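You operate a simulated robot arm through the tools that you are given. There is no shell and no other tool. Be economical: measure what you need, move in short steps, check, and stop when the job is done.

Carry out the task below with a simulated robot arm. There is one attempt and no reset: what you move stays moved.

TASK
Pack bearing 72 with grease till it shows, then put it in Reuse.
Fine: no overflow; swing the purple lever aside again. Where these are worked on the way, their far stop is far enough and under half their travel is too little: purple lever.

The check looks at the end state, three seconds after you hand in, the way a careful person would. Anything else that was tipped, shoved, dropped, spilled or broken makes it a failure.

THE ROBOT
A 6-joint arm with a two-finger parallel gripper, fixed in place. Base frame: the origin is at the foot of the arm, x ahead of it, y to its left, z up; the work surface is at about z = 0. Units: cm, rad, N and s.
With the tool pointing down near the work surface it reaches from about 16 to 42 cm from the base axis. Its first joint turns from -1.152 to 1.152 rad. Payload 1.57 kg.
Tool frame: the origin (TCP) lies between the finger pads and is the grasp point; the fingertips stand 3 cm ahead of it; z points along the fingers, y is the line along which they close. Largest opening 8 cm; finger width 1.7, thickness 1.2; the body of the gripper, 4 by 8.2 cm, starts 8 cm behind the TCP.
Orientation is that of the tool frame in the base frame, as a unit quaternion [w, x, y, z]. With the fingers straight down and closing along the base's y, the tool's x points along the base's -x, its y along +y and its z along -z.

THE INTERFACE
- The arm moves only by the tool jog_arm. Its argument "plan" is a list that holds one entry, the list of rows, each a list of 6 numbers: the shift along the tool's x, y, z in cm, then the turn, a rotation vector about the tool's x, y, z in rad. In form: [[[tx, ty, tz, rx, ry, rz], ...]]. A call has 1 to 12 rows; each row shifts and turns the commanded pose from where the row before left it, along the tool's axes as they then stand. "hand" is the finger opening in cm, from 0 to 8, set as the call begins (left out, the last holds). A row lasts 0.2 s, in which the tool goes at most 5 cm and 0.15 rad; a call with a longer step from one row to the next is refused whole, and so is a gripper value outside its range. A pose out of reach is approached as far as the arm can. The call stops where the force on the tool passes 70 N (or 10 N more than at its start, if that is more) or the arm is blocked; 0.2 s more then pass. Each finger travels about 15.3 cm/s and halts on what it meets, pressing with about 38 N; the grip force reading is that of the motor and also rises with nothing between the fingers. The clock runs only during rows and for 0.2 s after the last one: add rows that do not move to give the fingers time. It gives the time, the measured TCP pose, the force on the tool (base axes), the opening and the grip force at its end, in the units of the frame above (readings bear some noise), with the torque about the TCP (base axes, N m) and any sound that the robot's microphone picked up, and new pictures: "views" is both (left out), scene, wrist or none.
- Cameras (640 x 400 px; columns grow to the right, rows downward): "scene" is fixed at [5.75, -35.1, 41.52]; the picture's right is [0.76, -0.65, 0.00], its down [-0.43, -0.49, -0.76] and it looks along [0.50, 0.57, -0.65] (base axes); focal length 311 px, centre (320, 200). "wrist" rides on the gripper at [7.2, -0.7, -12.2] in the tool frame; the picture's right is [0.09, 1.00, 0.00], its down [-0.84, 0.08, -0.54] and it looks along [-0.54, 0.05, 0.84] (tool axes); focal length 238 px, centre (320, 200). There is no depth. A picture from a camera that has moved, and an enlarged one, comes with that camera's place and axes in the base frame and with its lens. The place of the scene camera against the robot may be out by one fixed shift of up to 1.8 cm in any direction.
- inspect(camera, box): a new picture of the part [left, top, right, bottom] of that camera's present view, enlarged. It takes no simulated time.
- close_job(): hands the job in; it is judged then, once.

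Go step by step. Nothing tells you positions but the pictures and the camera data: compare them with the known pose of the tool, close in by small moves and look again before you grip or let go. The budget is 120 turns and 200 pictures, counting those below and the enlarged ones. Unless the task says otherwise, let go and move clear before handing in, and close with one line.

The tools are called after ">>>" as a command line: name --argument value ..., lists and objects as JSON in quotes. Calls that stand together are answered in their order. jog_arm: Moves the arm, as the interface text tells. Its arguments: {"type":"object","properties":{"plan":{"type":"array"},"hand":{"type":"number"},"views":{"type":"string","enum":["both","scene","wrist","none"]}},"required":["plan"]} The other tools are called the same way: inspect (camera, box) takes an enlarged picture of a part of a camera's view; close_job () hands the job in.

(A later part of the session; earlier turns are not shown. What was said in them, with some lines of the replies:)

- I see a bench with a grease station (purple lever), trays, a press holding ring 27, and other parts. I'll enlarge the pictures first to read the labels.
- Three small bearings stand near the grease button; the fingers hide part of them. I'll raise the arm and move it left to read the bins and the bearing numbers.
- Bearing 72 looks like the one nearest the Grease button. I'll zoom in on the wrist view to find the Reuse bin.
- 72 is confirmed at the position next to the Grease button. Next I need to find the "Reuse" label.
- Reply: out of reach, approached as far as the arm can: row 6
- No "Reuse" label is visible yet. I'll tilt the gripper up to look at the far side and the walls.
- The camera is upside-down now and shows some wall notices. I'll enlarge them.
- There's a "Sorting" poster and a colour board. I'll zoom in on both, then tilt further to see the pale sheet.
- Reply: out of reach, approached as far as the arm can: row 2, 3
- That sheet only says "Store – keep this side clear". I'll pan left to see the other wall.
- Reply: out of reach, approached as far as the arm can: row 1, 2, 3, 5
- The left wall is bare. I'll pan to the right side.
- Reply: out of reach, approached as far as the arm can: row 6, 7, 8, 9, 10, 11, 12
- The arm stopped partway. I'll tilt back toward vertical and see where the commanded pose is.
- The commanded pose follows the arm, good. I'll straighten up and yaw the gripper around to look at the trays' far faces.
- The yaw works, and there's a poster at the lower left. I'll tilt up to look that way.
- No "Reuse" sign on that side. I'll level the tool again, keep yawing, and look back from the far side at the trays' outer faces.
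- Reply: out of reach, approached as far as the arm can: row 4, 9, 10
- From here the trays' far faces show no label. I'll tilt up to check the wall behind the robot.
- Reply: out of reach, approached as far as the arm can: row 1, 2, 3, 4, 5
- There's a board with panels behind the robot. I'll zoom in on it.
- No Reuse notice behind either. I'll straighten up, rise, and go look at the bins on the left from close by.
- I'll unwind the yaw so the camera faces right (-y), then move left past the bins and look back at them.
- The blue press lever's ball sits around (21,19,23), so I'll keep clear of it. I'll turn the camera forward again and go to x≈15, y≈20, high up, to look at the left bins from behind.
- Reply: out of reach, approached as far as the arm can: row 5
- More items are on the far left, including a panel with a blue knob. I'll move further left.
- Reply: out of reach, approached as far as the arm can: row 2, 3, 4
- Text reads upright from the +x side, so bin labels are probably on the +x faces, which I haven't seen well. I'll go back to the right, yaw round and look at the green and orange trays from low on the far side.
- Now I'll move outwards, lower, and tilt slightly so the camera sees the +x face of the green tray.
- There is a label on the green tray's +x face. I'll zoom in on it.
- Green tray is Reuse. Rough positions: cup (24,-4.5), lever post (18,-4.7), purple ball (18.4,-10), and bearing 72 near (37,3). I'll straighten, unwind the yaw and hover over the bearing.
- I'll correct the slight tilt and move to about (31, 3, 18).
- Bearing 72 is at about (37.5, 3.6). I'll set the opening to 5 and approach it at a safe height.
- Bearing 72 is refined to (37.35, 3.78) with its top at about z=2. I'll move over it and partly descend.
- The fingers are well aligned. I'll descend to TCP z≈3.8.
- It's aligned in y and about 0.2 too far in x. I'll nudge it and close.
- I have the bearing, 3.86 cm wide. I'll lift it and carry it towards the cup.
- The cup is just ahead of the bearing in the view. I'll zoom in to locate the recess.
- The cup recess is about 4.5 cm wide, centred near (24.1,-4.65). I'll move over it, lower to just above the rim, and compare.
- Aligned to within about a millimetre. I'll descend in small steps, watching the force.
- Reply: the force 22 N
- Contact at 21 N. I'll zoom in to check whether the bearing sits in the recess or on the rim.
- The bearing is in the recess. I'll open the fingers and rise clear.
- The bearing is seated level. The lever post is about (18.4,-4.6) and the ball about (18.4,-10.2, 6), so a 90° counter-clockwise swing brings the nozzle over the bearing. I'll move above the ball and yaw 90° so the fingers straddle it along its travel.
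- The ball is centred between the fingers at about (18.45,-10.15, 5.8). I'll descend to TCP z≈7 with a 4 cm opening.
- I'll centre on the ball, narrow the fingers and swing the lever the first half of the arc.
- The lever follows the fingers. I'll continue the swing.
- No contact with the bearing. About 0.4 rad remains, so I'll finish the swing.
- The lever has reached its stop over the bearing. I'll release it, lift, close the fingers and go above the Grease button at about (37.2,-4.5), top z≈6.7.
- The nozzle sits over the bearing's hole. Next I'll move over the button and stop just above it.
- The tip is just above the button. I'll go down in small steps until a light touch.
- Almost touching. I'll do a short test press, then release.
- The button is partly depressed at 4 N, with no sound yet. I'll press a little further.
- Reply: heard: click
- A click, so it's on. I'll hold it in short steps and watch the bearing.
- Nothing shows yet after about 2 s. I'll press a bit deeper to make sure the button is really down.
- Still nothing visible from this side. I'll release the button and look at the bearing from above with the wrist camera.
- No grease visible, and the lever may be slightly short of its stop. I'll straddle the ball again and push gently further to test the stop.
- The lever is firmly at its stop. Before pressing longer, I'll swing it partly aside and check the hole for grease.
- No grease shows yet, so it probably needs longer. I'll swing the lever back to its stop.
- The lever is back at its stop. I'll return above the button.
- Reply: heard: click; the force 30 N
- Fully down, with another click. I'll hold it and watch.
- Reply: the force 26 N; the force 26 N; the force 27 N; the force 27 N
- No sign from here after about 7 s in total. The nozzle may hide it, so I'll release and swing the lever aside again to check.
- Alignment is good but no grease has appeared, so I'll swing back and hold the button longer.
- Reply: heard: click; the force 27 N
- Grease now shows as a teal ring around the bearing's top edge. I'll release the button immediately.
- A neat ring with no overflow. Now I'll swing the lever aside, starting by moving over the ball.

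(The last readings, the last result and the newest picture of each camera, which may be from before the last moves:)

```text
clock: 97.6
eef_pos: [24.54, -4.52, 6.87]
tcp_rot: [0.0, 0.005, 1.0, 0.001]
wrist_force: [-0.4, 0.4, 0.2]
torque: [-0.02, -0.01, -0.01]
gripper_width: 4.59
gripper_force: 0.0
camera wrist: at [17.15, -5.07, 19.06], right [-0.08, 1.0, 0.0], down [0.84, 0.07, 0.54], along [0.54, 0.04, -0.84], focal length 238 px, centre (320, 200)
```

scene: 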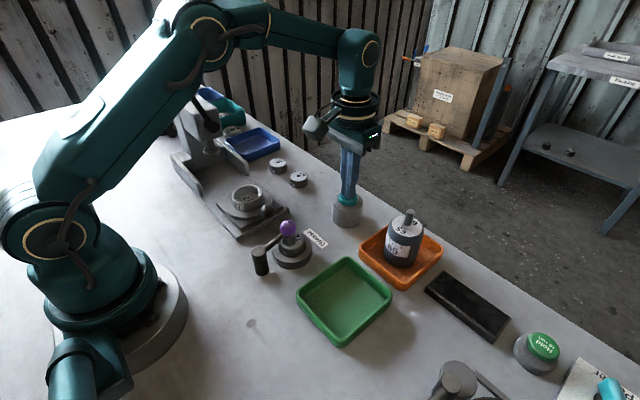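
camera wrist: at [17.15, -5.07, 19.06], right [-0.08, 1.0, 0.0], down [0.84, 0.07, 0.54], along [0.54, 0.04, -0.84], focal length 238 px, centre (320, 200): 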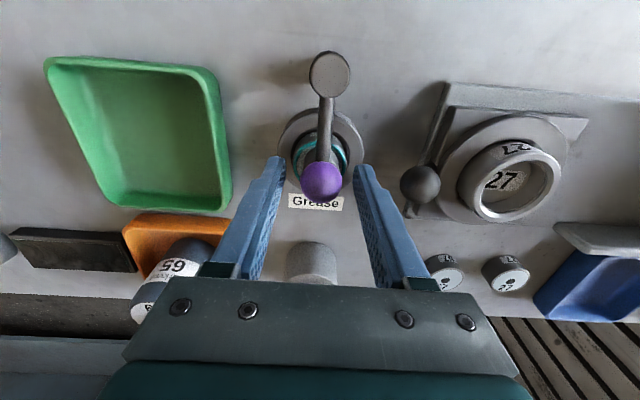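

>>> jog_arm --plan '[[[0.2, 0, 0, 0, 0, 0], [0, 0, 0, 0, 0, 0], [0.05, -0.77, 0, 0, 0, 0.13], [0.05, -0.77, 0, 0, 0, 0.13], [0.05, -0.77, 0, 0, 0, 0.13], [0.05, -0.77, 0, 0, 0, 0.13], [0.05, -0.77, 0, 0, 0, 0.13], [0.05, -0.77, 0, 0, 0, 0.13], [0.05, -0.77, 0, 0, 0, 0.13], [0.05, -0.77, 0, 0, 0, 0.13], [0, 0, 0, 0, 0, 0]]]' --hand 3.1 --views "none"

>>> jog_arm --plan '[[[0.05, -0.77, 0, 0, 0, 0.13], [0.05, -0.77, 0, 0, 0, 0.13], [0.05, -0.77, 0, 0, 0, 0.13], [0.05, -0.77, 0, 0, 0, 0.13], [0, -0.3, 0, 0, 0, 0], [0, 0, 0, 0, 0, 0]]]' --views "both"

>>> inspect --camera "scene" --box '[230, 200, 340, 300]'

```text
clock: 100.0
eef_pos: [21.01, -9.58, 7.25]
tcp_rot: [0.0, 0.503, 0.864, 0.001]
wrist_force: [-0.3, 1.1, -0.7]
torque: [0.02, -0.03, -0.02]
gripper_width: 3.11
gripper_force: 0.2
```

```text
clock: 101.4
eef_pos: [17.76, -10.33, 7.06]
tcp_rot: [0.002, 0.708, 0.706, 0.001]
wrist_force: [9.5, -2.7, -2.6]
torque: [-0.1, -0.03, -0.09]
gripper_width: 3.97
gripper_force: 4.8
camera wrist: at [17.05, -3.11, 19.24], right [1.0, 0.09, 0.0], down [0.07, -0.84, 0.54], along [0.05, -0.54, -0.84], focal length 238 px, centre (320, 200)
```

scene: 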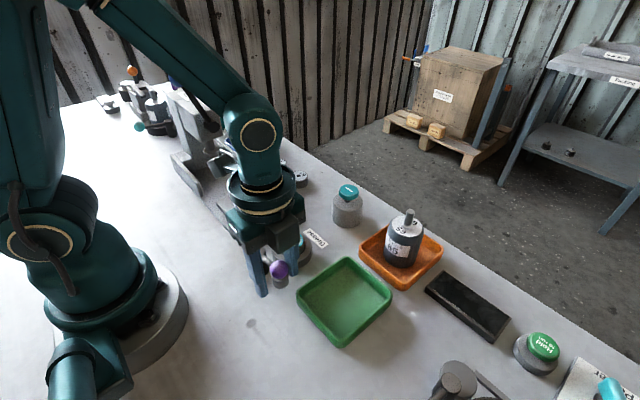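
wrist: 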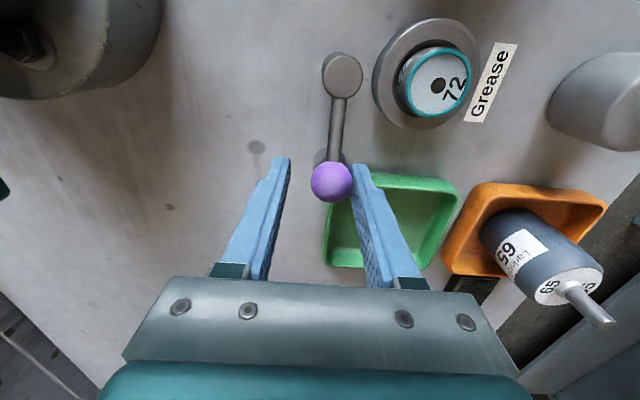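

```text
4.00 times, centred on (285, 250) of scene
camera zoom: at [5.75, -35.1, 41.52], right [0.76, -0.65, 0.0], down [-0.43, -0.49, -0.76], along [0.5, 0.57, -0.65], focal length 1243 px, centre (460, 0)
```

zoom: 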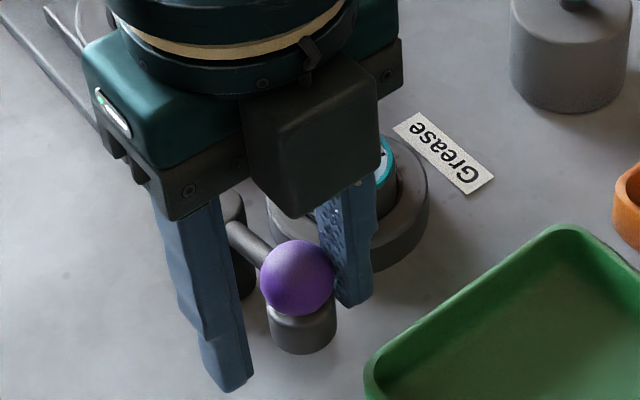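

The lever is at its aside stop. I'll release it, lift and go over the bearing with yaw back to 0.

>>> jog_arm --plan '[[[0, 0.5, 0, 0, 0, 0], [0, 0, 0, 0, 0, 0], [0, 0, -3, 0, 0, 0], [0, 0, -3, 0, 0, 0]]]' --hand 5 --views "none"

>>> jog_arm --plan '[[[2.9, 3.1, 0, 0, 0, -0.13], [0, 0, 0, 0, 0, -0.13], [0, 0, 0, 0, 0, -0.13], [0, 0, 0, 0, 0, -0.13], [0, 0, 0, 0, 0, -0.13], [0, 0, 0, 0, 0, -0.13], [0, 0, 0, 0, 0, -0.13], [0, 0, 0, 0, 0, -0.13], [0, 0, 0, 0, 0, -0.13], [0, 0, 0, 0, 0, -0.13], [0, 0, 0, 0, 0, -0.13], [-2.9, 2.9, 0, 0, 0, -0.13]]]' --views "wrist"

>>> inspect --camera "scene" --box '[230, 200, 340, 300]'

>>> inspect --camera "wrist" --box '[260, 60, 380, 180]'

```text
clock: 102.4
eef_pos: [18.14, -10.48, 13.16]
tcp_rot: [0.0, 0.708, 0.707, 0.0]
wrist_force: [-0.1, 0.4, -0.5]
torque: [0.0, -0.03, 0.02]
gripper_width: 5.02
gripper_force: 0.0
```

```text
clock: 105.0
eef_pos: [24.65, -5.11, 13.21]
tcp_rot: [0.001, 0.004, 1.0, 0.0]
wrist_force: [-0.3, 0.1, -0.6]
torque: [0.01, -0.01, 0.03]
gripper_width: 5.02
gripper_force: 0.1
camera wrist: at [17.26, -5.63, 25.26], right [-0.08, 1.0, 0.0], down [0.84, 0.07, 0.54], along [0.54, 0.05, -0.84], focal length 238 px, centre (320, 200)
```

wrist: 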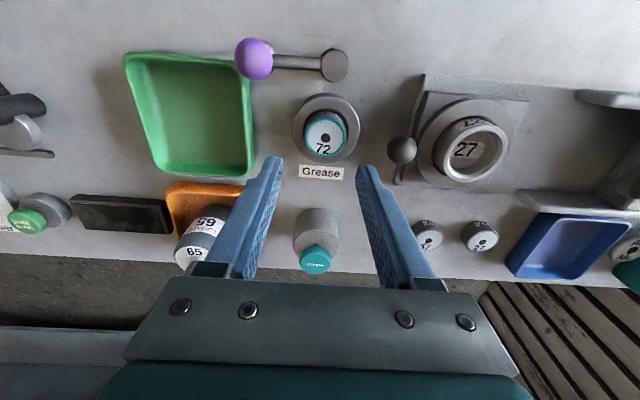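

```text
4.00 times, centred on (285, 250) of scene
camera zoom: at [5.75, -35.11, 41.52], right [0.76, -0.65, 0.0], down [-0.43, -0.49, -0.76], along [0.5, 0.57, -0.65], focal length 1243 px, centre (460, 0)
```

zoom: 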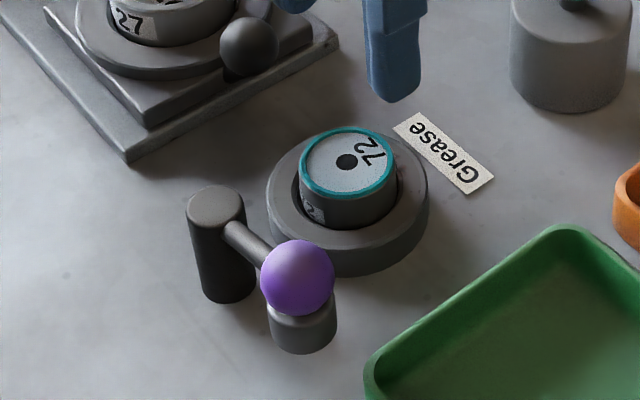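

```text
3.33 times, centred on (320, 120) of wrist
camera zoom: at [17.26, -5.63, 25.26], right [-0.08, 1.0, 0.0], down [0.84, 0.07, 0.54], along [0.54, 0.05, -0.84], focal length 794 px, centre (320, 467)
```

zoom: 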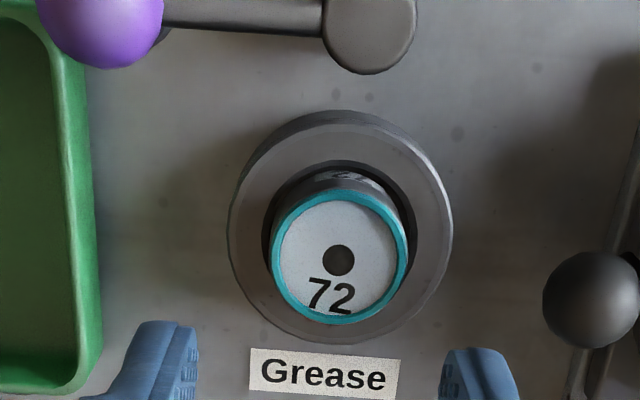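

The bearing is at about (24.5,-4.5). I'll align and descend partway.

>>> jog_arm --plan '[[[0.15, 0.6, 1, 0, 0, 0], [0, 0, 2.2, 0, 0, 0], [0, 0, 2.2, 0, 0, 0], [0, 0, 0, 0, 0, 0]]]' --views "wrist"

>>> inspect --camera "wrist" --box '[260, 90, 380, 210]'

```text
clock: 106.0
eef_pos: [24.27, -4.42, 7.84]
tcp_rot: [0.0, 0.005, 1.0, -0.001]
wrist_force: [0.1, -0.8, -0.2]
torque: [-0.04, -0.03, 0.03]
gripper_width: 5.01
gripper_force: 0.1
camera wrist: at [17.02, -4.98, 19.95], right [-0.08, 1.0, 0.0], down [0.84, 0.07, 0.54], along [0.54, 0.04, -0.84], focal length 238 px, centre (320, 200)
```

wrist: 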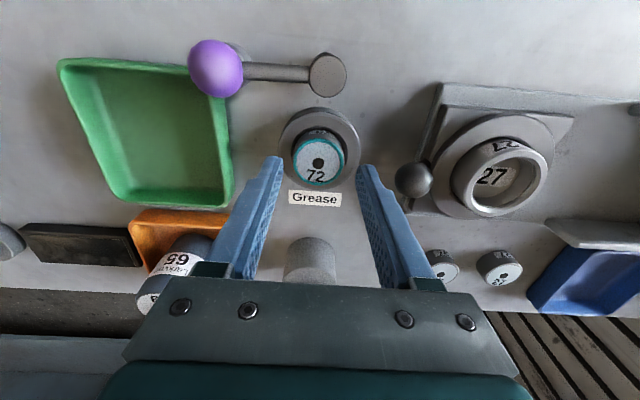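

```text
3.33 times, centred on (320, 150) of wrist
camera zoom: at [17.02, -4.98, 19.95], right [-0.08, 1.0, 0.0], down [0.84, 0.07, 0.54], along [0.54, 0.04, -0.84], focal length 794 px, centre (320, 367)
```

zoom: 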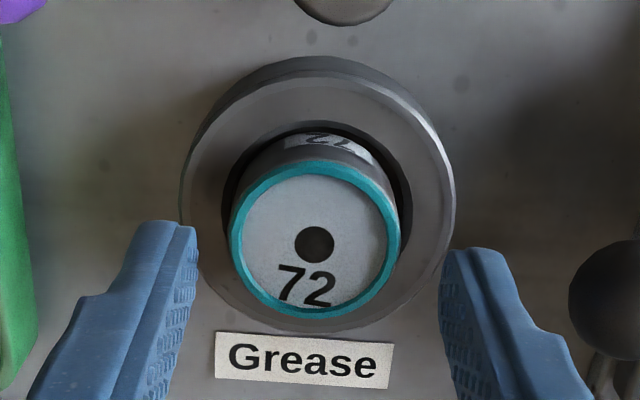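

>>> jog_arm --plan '[[[-0.2, -0.08, 1, 0, 0, 0], [0, 0, 1, 0, 0, 0], [0, 0, 0.5, 0, 0, 0], [0, 0, 0, 0, 0, 0]]]' --views "none"

>>> jog_arm --plan '[[[0, 0, 0, 0, 0, 0], [0, 0, 0, 0, 0, 0], [0, 0, 0, 0, 0, 0]]]' --hand 2 --views "both"

>>> inspect --camera "scene" --box '[250, 200, 340, 280]'

```text
clock: 107.0
eef_pos: [24.62, -4.41, 5.28]
tcp_rot: [0.0, 0.005, 1.0, 0.0]
wrist_force: [-0.6, -0.2, 0.2]
torque: [0.0, 0.01, 0.02]
gripper_width: 4.99
gripper_force: 0.1
```

```text
clock: 107.8
eef_pos: [24.66, -4.46, 5.28]
tcp_rot: [0.002, 0.006, 1.0, 0.0]
wrist_force: [-0.2, 0.1, -0.1]
torque: [-0.01, -0.03, 0.0]
gripper_width: 3.82
gripper_force: 38.3
camera wrist: at [17.37, -5.03, 17.5], right [-0.08, 1.0, 0.0], down [0.84, 0.07, 0.54], along [0.54, 0.04, -0.84], focal length 238 px, centre (320, 200)
```

scene: 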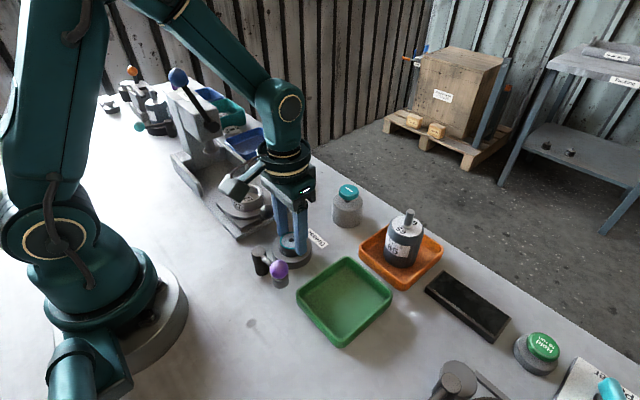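
wrist: 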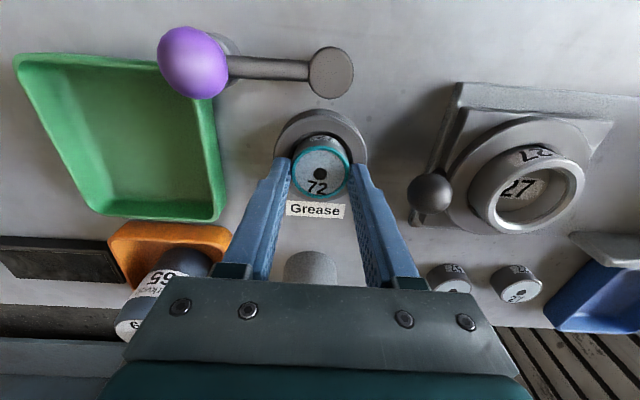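

```text
5.00 times, centred on (295, 240) of scene
camera zoom: at [5.75, -35.1, 41.52], right [0.76, -0.65, 0.0], down [-0.43, -0.49, -0.76], along [0.5, 0.57, -0.65], focal length 1554 px, centre (445, 0)
```

zoom: 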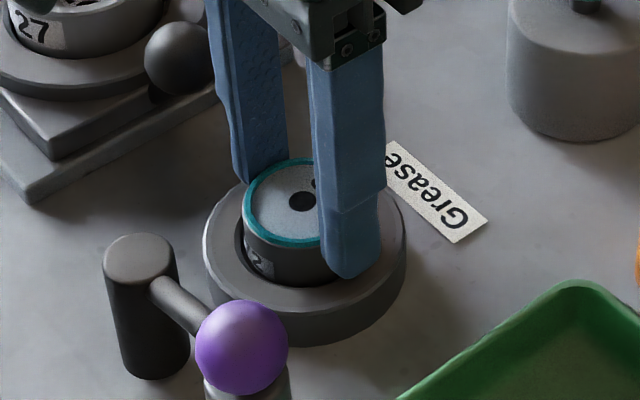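

Gripped. I'll lift and carry it toward the green tray.

>>> jog_arm --plan '[[[0, 0, -1.5, 0, 0, 0], [0, 0, -3, 0, 0, 0], [0, 0, -3, 0, 0, 0], [0, 0, -1, 0, 0, 0], [0, -3, 0, 0, 0, 0], [0, -3, 0, 0, 0, 0], [0, -3, 0, 0, 0, 0], [0, -2, 0, 0, 0, 0], [0, 0, 0, 0, 0, 0]]]' --views "both"

>>> inspect --camera "scene" --box '[250, 200, 410, 350]'

```text
clock: 109.8
eef_pos: [24.6, -15.79, 13.5]
tcp_rot: [0.0, 0.006, 1.0, 0.0]
wrist_force: [0.8, 0.9, -0.3]
torque: [0.0, 0.01, 0.02]
gripper_width: 3.84
gripper_force: 38.5
camera wrist: at [17.36, -16.33, 25.81], right [-0.08, 1.0, 0.0], down [0.84, 0.07, 0.54], along [0.54, 0.04, -0.84], focal length 238 px, centre (320, 200)
```

scene: 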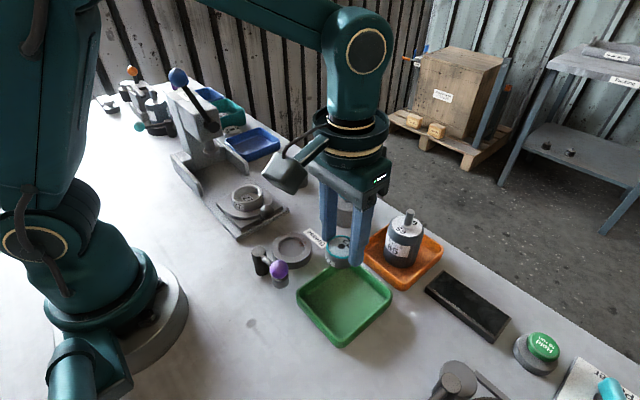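
wrist: 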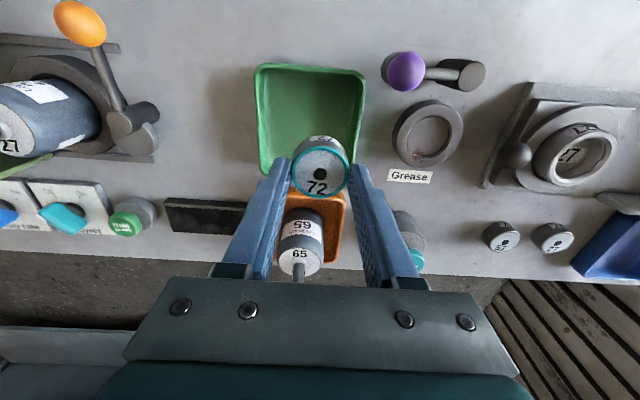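

```text
2.67 times, centred on (330, 275) of scene
camera zoom: at [5.75, -35.11, 41.52], right [0.76, -0.65, 0.0], down [-0.43, -0.49, -0.76], along [0.5, 0.57, -0.65], focal length 829 px, centre (293, 0)
```

zoom: 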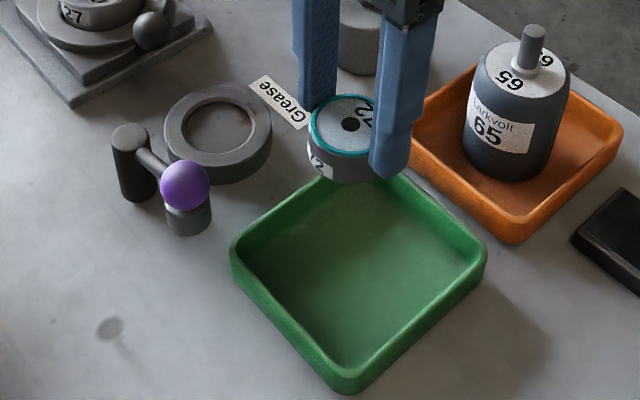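

The tray is centred at about (23.6,-16.8). I'll move over it and lower.

>>> jog_arm --plan '[[[1, -1, 0, 0, 0, 0], [0, 0, 2.5, 0, 0, 0], [0, 0, 2.5, 0, 0, 0], [0, 0, 2, 0, 0, 0], [0, 0, 0, 0, 0, 0]]]' --views "wrist"

>>> inspect --camera "scene" --box '[270, 220, 410, 350]'

```text
clock: 111.0
eef_pos: [23.65, -16.54, 6.64]
tcp_rot: [0.002, 0.006, 1.0, 0.001]
wrist_force: [0.6, 0.6, -1.9]
torque: [0.02, -0.02, 0.03]
gripper_width: 3.83
gripper_force: 37.5
camera wrist: at [16.38, -17.13, 18.8], right [-0.08, 1.0, 0.0], down [0.84, 0.07, 0.54], along [0.54, 0.04, -0.84], focal length 238 px, centre (320, 200)
```

wrist: 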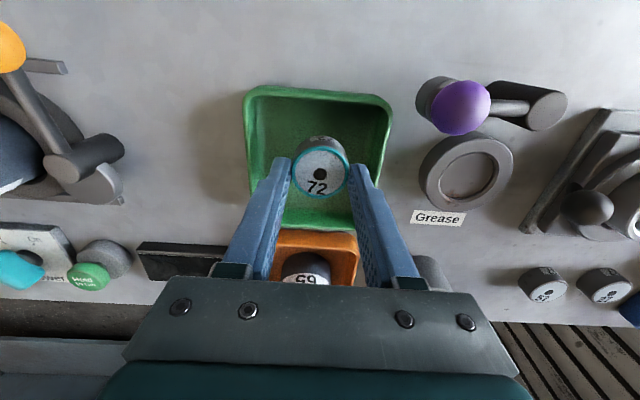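

```text
3.08 times, centred on (340, 285) of scene
camera zoom: at [5.75, -35.1, 41.52], right [0.76, -0.65, 0.0], down [-0.43, -0.49, -0.76], along [0.5, 0.57, -0.65], focal length 956 px, centre (258, -62)
```

zoom: 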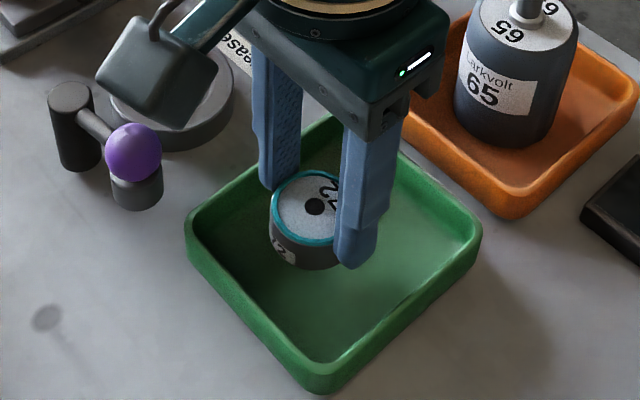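

The bearing is well inside the tray. I'll lower slowly until contact.

>>> jog_arm --plan '[[[0, 0, 0.8, 0, 0, 0], [0, 0, 0.6, 0, 0, 0], [0, 0, 0.3, 0, 0, 0], [0, 0, 0, 0, 0, 0]]]' --views "none"

>>> inspect --camera "scene" --box '[270, 220, 410, 350]'

```text
clock: 112.0
eef_pos: [23.59, -16.54, 5.03]
tcp_rot: [0.001, 0.005, 1.0, 0.0]
wrist_force: [0.0, 0.1, -1.0]
torque: [-0.01, 0.01, -0.01]
gripper_width: 3.84
gripper_force: 38.3
```

```text
3.08 times, centred on (340, 285) of scene
camera zoom: at [5.75, -35.1, 41.52], right [0.76, -0.65, 0.0], down [-0.43, -0.49, -0.76], along [0.5, 0.57, -0.65], focal length 956 px, centre (258, -62)
```

zoom: 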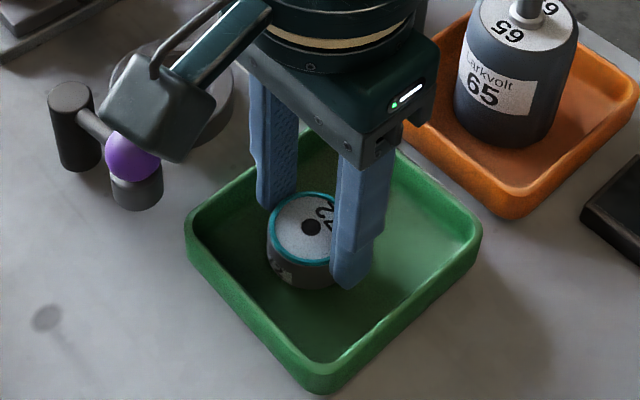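

>>> jog_arm --plan '[[[0, 0, 0.25, 0, 0, 0], [0, 0, 0.2, 0, 0, 0], [0, 0, 0.1, 0, 0, 0], [0, 0, 0, 0, 0, 0]]]' --views "none"

```text
clock: 113.0
eef_pos: [23.66, -16.61, 4.58]
tcp_rot: [0.001, 0.006, 1.0, 0.0]
wrist_force: [-1.2, 0.9, 2.1]
torque: [0.0, 0.02, 0.02]
gripper_width: 3.84
gripper_force: 38.5
```

Light contact with the tray floor. I'll open gently and rise.

>>> jog_arm --plan '[[[0, 0, 0, 0, 0, 0], [0, 0, 0, 0, 0, 0], [0, 0, -1.5, 0, 0, 0], [0, 0, -3, 0, 0, 0], [0, 0, -4, 0, 0, 0], [0, 0, -3, 0, 0, 0]]]' --hand 5 --views "both"

>>> inspect --camera "scene" --box '[240, 200, 410, 350]'

```text
clock: 114.4
eef_pos: [23.64, -16.79, 16.1]
tcp_rot: [0.001, 0.005, 1.0, 0.0]
wrist_force: [0.3, 0.0, -0.6]
torque: [-0.02, -0.01, 0.05]
gripper_width: 4.97
gripper_force: 0.1
camera wrist: at [16.42, -17.22, 28.37], right [-0.08, 1.0, 0.0], down [0.84, 0.07, 0.54], along [0.54, 0.04, -0.84], focal length 238 px, centre (320, 200)
```

scene: 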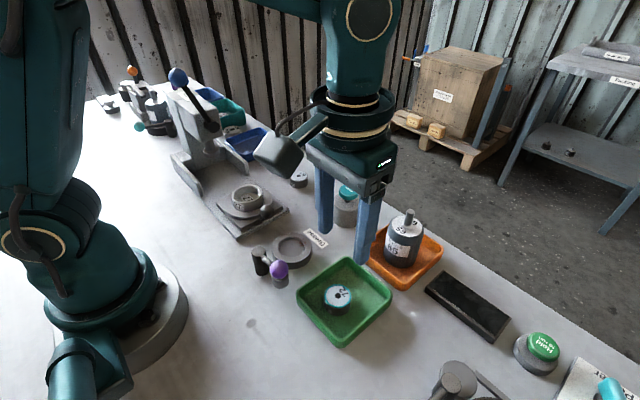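
wrist: 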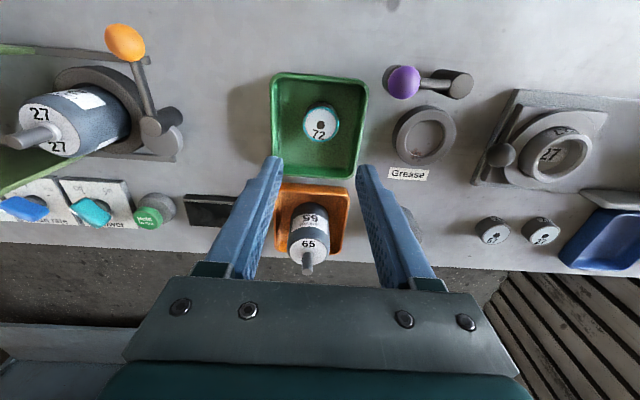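

```text
2.67 times, centred on (325, 275) of scene
camera zoom: at [5.75, -35.1, 41.52], right [0.76, -0.65, 0.0], down [-0.43, -0.49, -0.76], along [0.5, 0.57, -0.65], focal length 829 px, centre (307, 0)
```

zoom: 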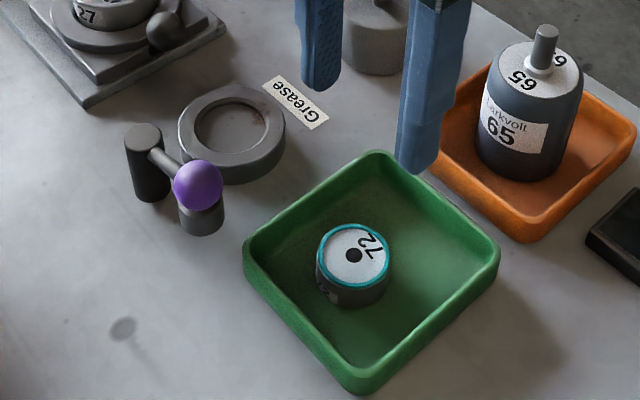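

Bearing 72 lies greased in the Reuse tray, the purple lever is aside and nothing else has been disturbed. I'm handing in.

>>> close_job

```text
The job is handed in.
```

Bearing 72 is packed with grease until a ring showed, with no overflow seen. It sits in the green Reuse tray, the purple lever is back at its aside stop, and the arm is clear.
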